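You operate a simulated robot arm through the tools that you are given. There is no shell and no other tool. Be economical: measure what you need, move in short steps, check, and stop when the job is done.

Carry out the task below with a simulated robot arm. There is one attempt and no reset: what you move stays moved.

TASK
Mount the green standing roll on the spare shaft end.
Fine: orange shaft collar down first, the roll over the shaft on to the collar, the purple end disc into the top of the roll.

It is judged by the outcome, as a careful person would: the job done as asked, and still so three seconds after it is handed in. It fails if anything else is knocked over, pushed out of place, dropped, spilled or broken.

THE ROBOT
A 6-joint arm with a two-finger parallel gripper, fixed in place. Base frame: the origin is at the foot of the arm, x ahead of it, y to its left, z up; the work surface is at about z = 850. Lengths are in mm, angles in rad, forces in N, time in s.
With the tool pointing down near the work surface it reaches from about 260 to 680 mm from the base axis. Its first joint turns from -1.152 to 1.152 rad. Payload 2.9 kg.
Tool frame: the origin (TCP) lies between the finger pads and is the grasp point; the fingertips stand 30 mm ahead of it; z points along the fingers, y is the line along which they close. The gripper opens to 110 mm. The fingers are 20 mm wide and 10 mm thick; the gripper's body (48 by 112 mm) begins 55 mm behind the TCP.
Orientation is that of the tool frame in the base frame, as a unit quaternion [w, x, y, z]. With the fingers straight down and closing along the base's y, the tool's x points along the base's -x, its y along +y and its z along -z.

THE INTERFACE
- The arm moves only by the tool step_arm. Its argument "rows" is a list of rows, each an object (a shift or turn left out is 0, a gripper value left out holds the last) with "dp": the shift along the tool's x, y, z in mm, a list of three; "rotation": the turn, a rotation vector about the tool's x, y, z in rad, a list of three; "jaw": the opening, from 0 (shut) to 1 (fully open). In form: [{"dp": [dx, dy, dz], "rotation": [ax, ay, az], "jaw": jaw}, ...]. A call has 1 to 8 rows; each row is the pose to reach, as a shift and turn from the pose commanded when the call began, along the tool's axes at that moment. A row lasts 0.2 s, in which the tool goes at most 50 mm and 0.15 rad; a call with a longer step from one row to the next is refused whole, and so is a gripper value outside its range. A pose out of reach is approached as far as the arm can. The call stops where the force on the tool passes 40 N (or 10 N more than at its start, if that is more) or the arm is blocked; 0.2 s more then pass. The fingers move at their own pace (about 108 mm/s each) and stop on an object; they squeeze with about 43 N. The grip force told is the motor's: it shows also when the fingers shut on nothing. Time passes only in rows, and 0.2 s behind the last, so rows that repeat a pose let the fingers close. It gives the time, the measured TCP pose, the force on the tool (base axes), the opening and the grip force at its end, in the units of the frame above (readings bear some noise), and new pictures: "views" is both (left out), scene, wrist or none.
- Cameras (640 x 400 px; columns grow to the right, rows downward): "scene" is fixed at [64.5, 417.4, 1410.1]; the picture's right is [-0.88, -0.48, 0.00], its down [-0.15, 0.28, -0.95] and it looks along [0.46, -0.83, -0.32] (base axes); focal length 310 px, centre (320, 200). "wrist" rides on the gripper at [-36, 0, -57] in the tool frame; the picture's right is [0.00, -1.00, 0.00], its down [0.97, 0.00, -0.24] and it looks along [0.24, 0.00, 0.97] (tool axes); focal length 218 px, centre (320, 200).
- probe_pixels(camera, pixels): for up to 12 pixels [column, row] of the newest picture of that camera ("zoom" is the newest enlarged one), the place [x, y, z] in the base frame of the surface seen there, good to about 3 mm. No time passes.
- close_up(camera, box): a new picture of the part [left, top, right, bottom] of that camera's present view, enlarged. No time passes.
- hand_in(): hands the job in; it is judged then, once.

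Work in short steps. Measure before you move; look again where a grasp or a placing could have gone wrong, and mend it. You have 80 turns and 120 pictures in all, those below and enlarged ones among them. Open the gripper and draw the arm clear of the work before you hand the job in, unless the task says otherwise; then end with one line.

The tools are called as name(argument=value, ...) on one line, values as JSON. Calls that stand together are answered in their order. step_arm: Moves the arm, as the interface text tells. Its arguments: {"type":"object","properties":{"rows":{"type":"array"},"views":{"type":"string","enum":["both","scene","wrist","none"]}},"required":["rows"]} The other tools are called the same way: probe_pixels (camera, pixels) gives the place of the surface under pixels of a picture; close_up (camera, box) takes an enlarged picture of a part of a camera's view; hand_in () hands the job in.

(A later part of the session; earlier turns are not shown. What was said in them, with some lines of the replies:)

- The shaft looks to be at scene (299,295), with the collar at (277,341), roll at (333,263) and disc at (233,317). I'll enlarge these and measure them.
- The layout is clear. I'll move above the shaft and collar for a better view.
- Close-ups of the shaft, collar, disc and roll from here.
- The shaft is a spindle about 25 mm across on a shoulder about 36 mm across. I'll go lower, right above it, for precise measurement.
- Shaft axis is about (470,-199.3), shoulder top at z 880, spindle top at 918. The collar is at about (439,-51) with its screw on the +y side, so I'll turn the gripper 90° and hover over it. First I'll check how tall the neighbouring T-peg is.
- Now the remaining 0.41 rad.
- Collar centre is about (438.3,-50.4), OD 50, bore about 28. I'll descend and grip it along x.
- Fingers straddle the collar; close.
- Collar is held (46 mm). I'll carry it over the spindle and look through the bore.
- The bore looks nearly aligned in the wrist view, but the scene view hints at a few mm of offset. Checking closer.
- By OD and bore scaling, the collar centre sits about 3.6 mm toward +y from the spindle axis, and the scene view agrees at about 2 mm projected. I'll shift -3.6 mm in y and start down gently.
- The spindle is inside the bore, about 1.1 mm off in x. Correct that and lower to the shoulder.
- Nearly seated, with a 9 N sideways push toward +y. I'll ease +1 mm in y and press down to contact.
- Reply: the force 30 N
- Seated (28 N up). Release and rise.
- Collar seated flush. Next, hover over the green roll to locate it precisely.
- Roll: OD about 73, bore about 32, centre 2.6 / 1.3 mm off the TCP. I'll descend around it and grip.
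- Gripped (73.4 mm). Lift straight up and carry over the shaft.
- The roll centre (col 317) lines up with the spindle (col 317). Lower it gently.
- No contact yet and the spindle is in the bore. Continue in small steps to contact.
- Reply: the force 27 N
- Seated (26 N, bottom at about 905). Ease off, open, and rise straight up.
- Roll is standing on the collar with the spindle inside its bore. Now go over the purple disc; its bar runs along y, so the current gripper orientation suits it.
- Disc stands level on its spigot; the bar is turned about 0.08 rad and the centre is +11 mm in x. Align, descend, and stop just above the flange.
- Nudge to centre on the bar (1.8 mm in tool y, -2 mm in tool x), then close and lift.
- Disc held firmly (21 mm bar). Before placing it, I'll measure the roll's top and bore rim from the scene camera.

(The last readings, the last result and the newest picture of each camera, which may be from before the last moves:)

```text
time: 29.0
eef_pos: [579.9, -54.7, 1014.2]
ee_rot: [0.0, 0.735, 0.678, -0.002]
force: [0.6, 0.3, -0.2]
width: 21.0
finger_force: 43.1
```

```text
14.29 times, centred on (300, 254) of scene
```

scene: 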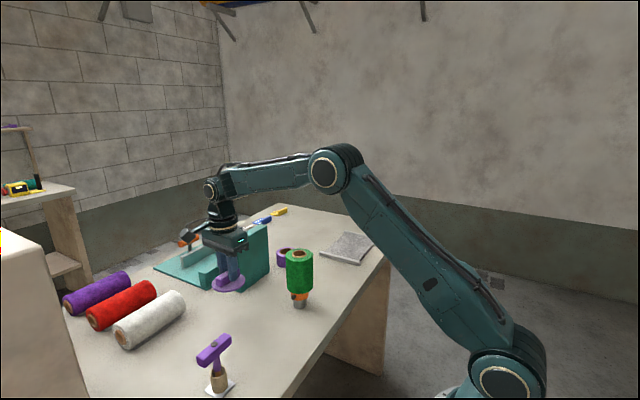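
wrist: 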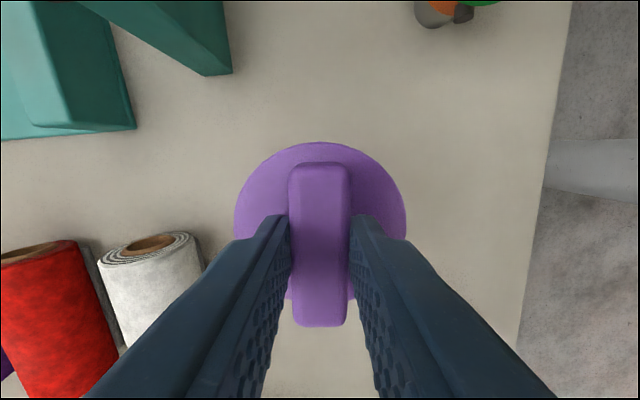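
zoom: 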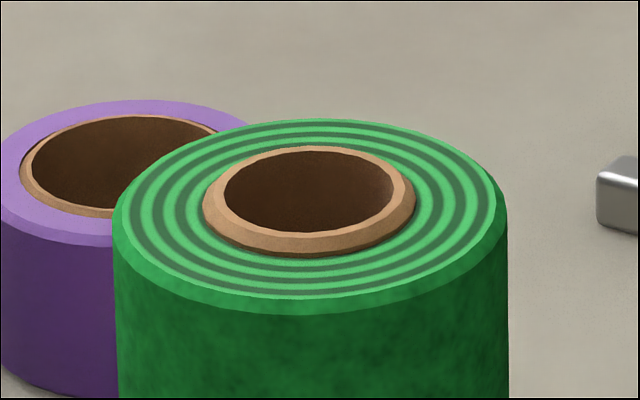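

Raise well clear, then carry the disc to above the bore (estimated 470,-204).

step_arm(rows=[{"dp": [0, 0, -40]}, {"dp": [0, 0, -76]}, {"dp": [-39, -24, -76]}, {"dp": [-78, -48, -76]}, {"dp": [-117, -72, -76]}, {"dp": [-150, -93, -76]}, {"dp": [-156.4, -96.6, -76]}, {"dp": [-156.4, -96.6, -76]}], views="both")

close_up(camera="scene", box=[268, 210, 332, 270])

close_up(camera="wrist", box=[220, 120, 420, 245])

```text
time: 30.8
eef_pos: [471.0, -204.4, 1088.5]
ee_rot: [0.001, 0.735, 0.678, -0.001]
force: [0.0, 0.1, -1.7]
width: 20.9
finger_force: 42.6
```

scene: 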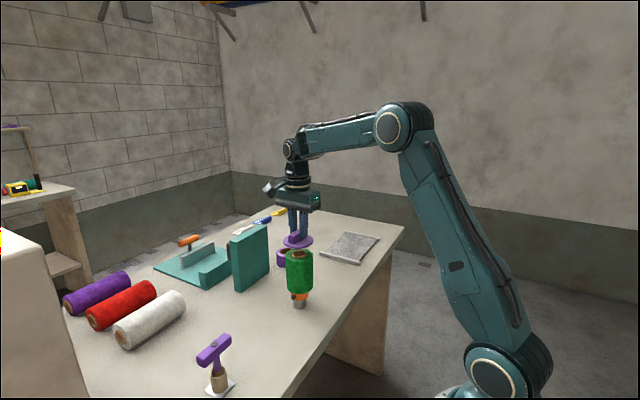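
wrist: 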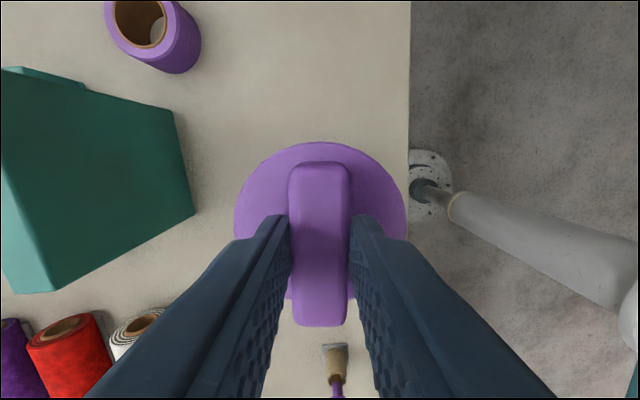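

```text
6.67 times, centred on (300, 240) of scene
```

zoom: 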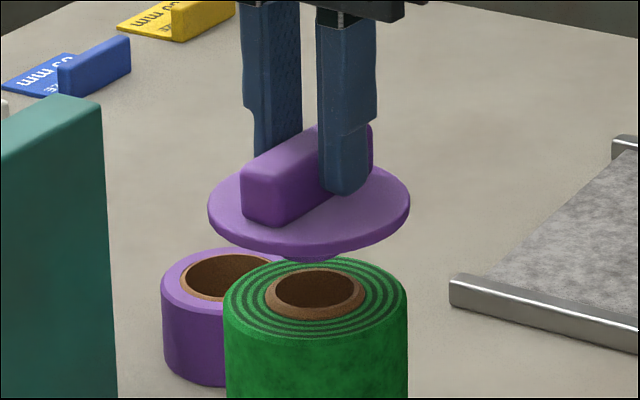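

```text
3.20 times, centred on (320, 182) of wrist
```

zoom: 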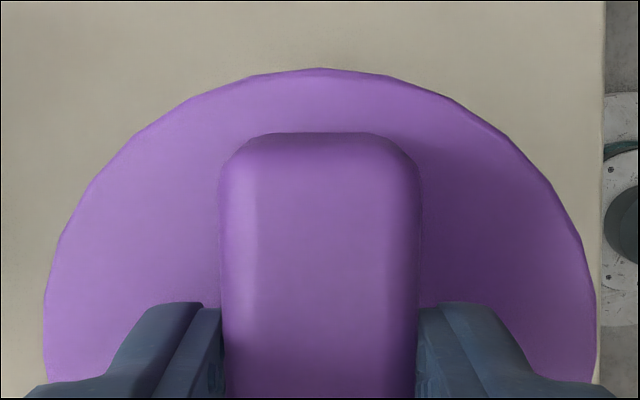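

close_up(camera="scene", box=[284, 236, 316, 256])

```text
16.00 times, centred on (300, 246) of scene
```

zoom: 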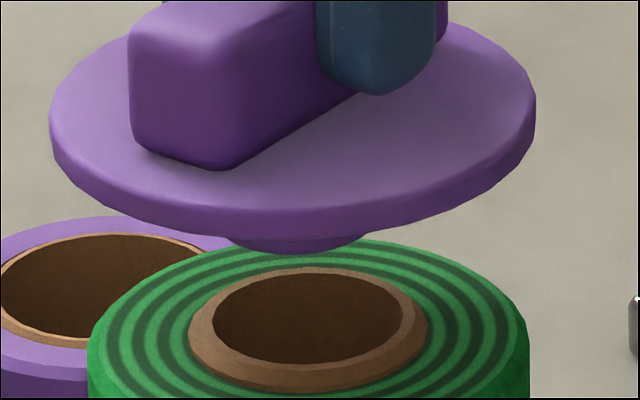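

The spigot (centre col ~301) is about 0.75 mm left of the bore (expected col ~305). Correct that and descend to just above the core.

step_arm(rows=[{"dp": [-0.4, -0.7, 0]}, {"dp": [-0.4, -0.7, 8]}, {"dp": [-0.4, -0.7, 16]}, {"dp": [-0.4, -0.7, 19]}], views="none")

close_up(camera="scene", box=[284, 236, 316, 256])

```text
time: 31.8
eef_pos: [468.8, -205.5, 1070.6]
ee_rot: [0.001, 0.735, 0.678, -0.001]
force: [-0.1, 0.2, -0.2]
width: 20.7
finger_force: 42.6
```

```text
16.00 times, centred on (300, 246) of scene
```

zoom: 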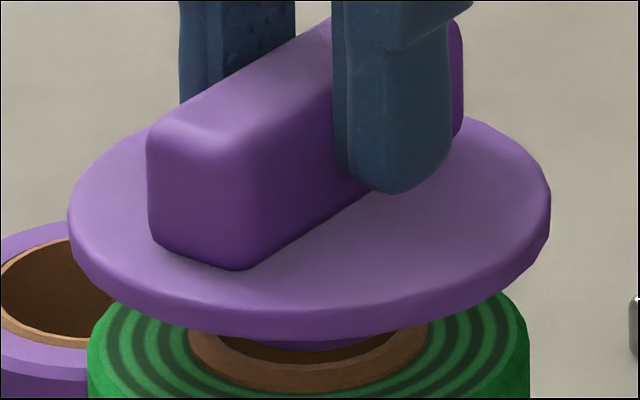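

Now centred (disc 309.5, roll 309). Continue down in small steps, watching force.

step_arm(rows=[{"dp": [0, 0, 2.5]}, {"dp": [0, 0, 5]}, {"dp": [0, 0, 7.5]}, {"dp": [0, 0, 9]}], views="none")

close_up(camera="scene", box=[276, 236, 324, 266])

```text
time: 32.8
eef_pos: [469.4, -206.3, 1060.6]
ee_rot: [0.0, 0.735, 0.678, -0.001]
force: [-0.5, -0.7, 0.0]
width: 20.6
finger_force: 42.5
```

```text
13.33 times, centred on (300, 251) of scene
```

zoom: 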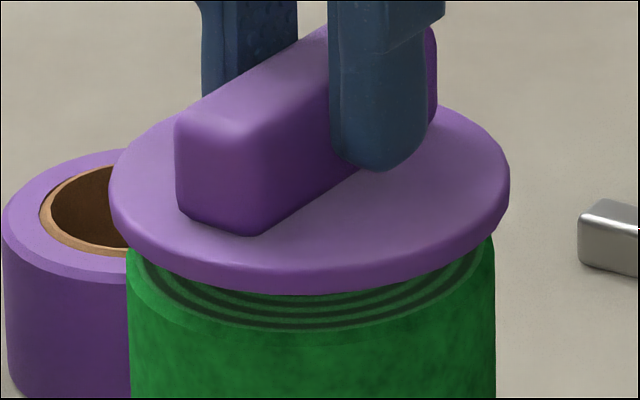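

No contact at about 1003, so the spigot seems to be entering the bore. Continue.

step_arm(rows=[{"dp": [0, 0, 2.5]}, {"dp": [0, 0, 5]}, {"dp": [0, 0, 7.5]}, {"dp": [0, 0, 9.5]}, {"dp": [0, 0, 11]}], views="none")

close_up(camera="scene", box=[268, 230, 332, 310])

```text
time: 34.0
eef_pos: [470.4, -204.1, 1054.7]
ee_rot: [0.004, 0.735, 0.678, 0.0]
force: [-3.1, 0.1, 28.9]
width: 21.0
finger_force: 43.3
```

```text
5.00 times, centred on (300, 270) of scene
```

zoom: 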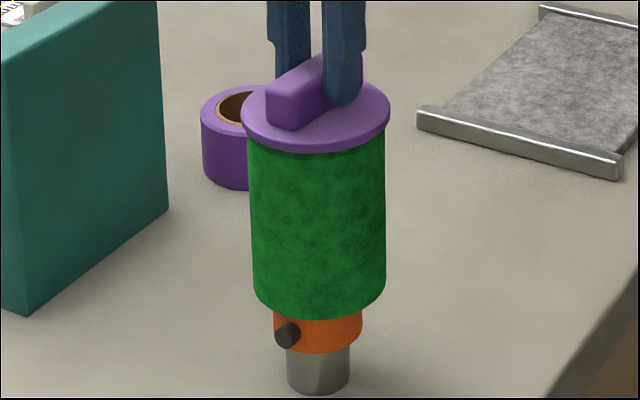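

close_up(camera="scene", box=[280, 240, 320, 265])

step_arm(rows=[{"dp": [0, 0, -2]}], views="wrist")

```text
16.00 times, centred on (300, 252) of scene
```

zoom: 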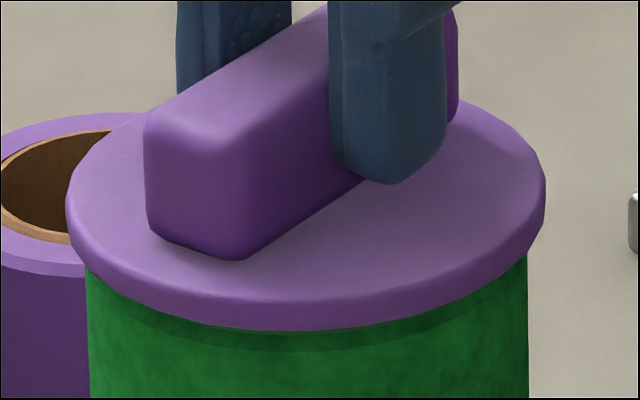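

```text
time: 34.4
eef_pos: [468.9, -205.4, 1053.3]
ee_rot: [0.002, 0.735, 0.679, 0.0]
force: [-0.1, -1.0, 27.2]
width: 20.8
finger_force: 43.1
```

wrist: 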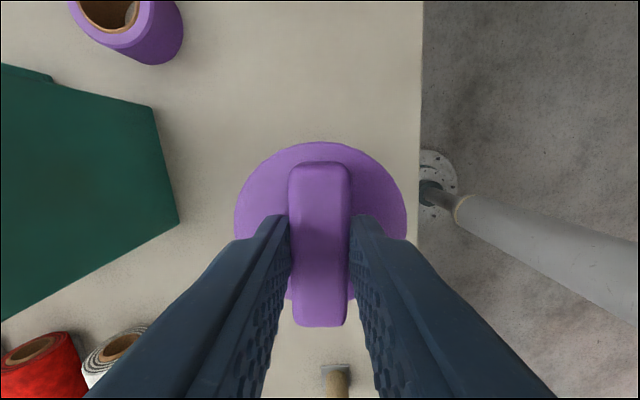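

The flange appears to rest on the roll's core. Ease the load, open gently and see how it settles.

step_arm(rows=[{"dp": [0, 0, -1]}, {"dp": [0, 0, -1.5]}, {"dp": [0, 0, -1.5], "jaw": 0.3}, {"dp": [0, 0, -1.5], "jaw": 0.45}, {"dp": [0, 0, -1.5], "jaw": 0.45}], views="wrist")

close_up(camera="scene", box=[280, 240, 320, 265])

```text
time: 35.6
eef_pos: [469.2, -204.7, 1053.3]
ee_rot: [0.0, 0.735, 0.678, -0.001]
force: [0.7, 0.4, 0.0]
width: 49.4
finger_force: 0.0
```

wrist: 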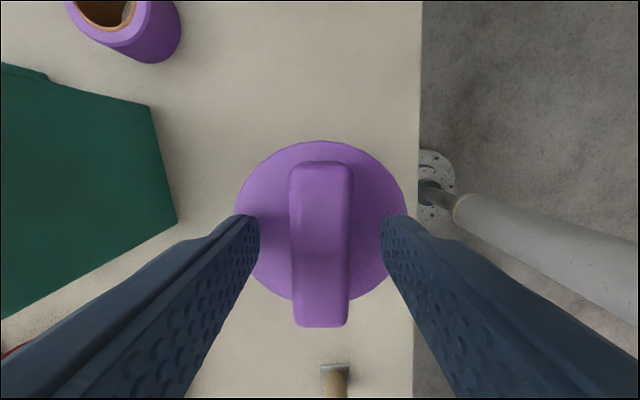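

```text
16.00 times, centred on (300, 252) of scene
```

zoom: 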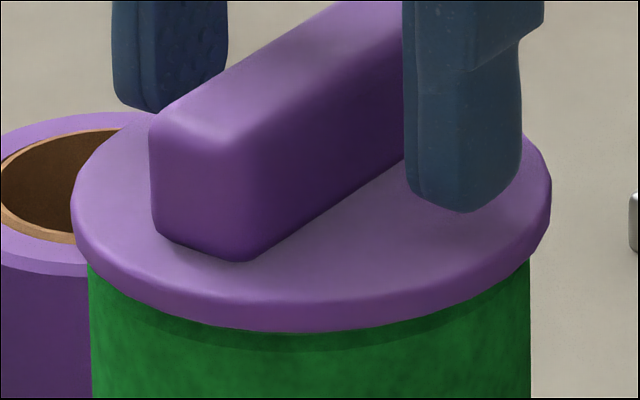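

Disc settled, level, no gap. Retract straight up, then clear of the work.

step_arm(rows=[{"dp": [0, 0, -20]}, {"dp": [0, 0, -60]}, {"dp": [0, 0, -105]}, {"dp": [0, 0, -140]}, {"dp": [-30, -30, -150]}, {"dp": [-50, -70, -150]}, {"dp": [-60, -110, -150]}, {"dp": [-60, -110, -150]}], views="both")

close_up(camera="scene", box=[268, 230, 332, 310])

close_up(camera="scene", box=[280, 240, 320, 265])

```text
time: 37.4
eef_pos: [354.3, -259.1, 1204.9]
ee_rot: [0.001, 0.735, 0.678, -0.001]
force: [0.5, -0.7, 0.0]
width: 49.3
finger_force: 0.1
```

scene: 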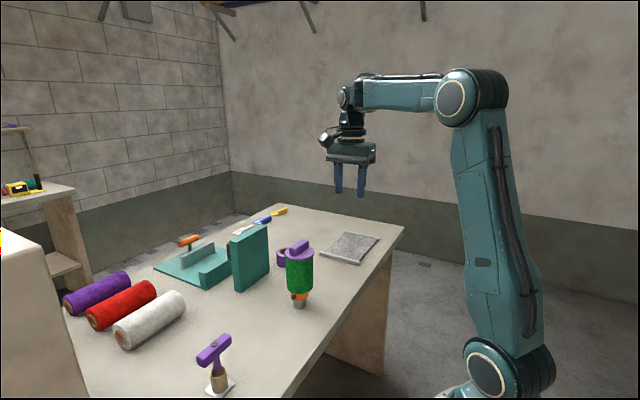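
wrist: 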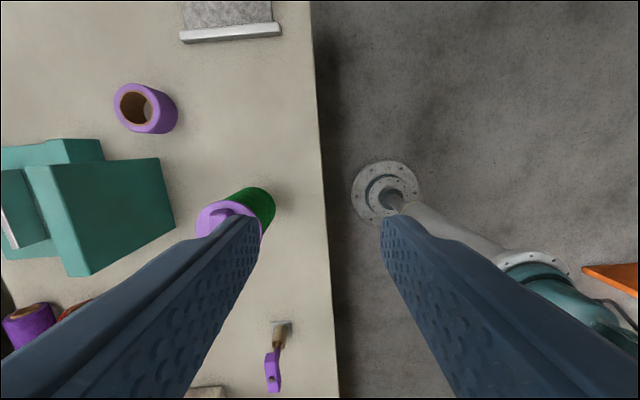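

```text
5.00 times, centred on (300, 270) of scene
```

zoom: 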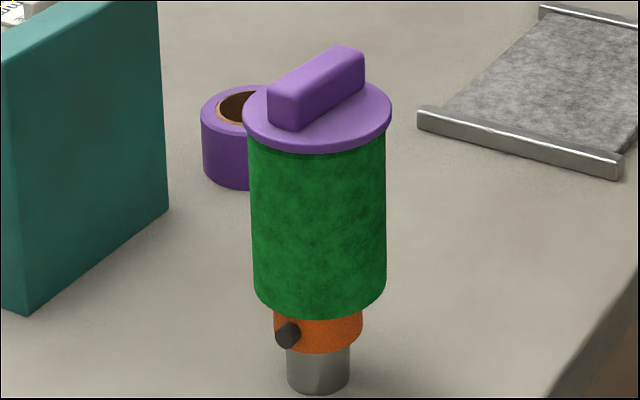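

```text
16.00 times, centred on (300, 252) of scene
```

zoom: 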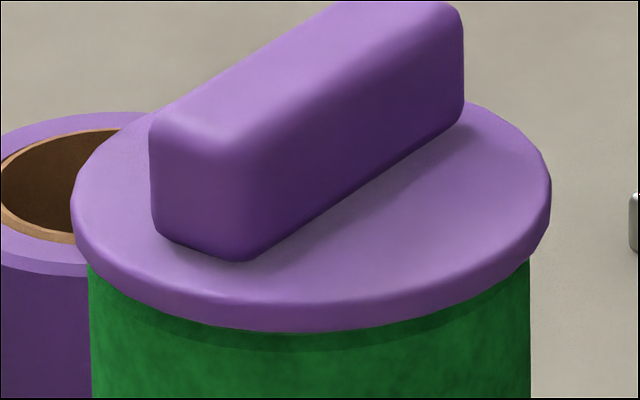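

The stack is level and stable and nothing else has moved. Open fully and hand in.

step_arm(rows=[{"jaw": 1}, {"jaw": 1}, {"jaw": 1}], views="none")

hand_in()

```text
time: 38.2
eef_pos: [354.8, -259.6, 1204.9]
ee_rot: [0.001, 0.735, 0.678, -0.001]
force: [0.1, -1.2, -0.2]
width: 110.1
finger_force: 0.1
```

```text
The job is handed in.
```

The green roll is mounted on the spare shaft end: the orange collar sits on the shoulder, the roll rests on the collar, and the purple end disc is in the top of the roll; the job is handed in.
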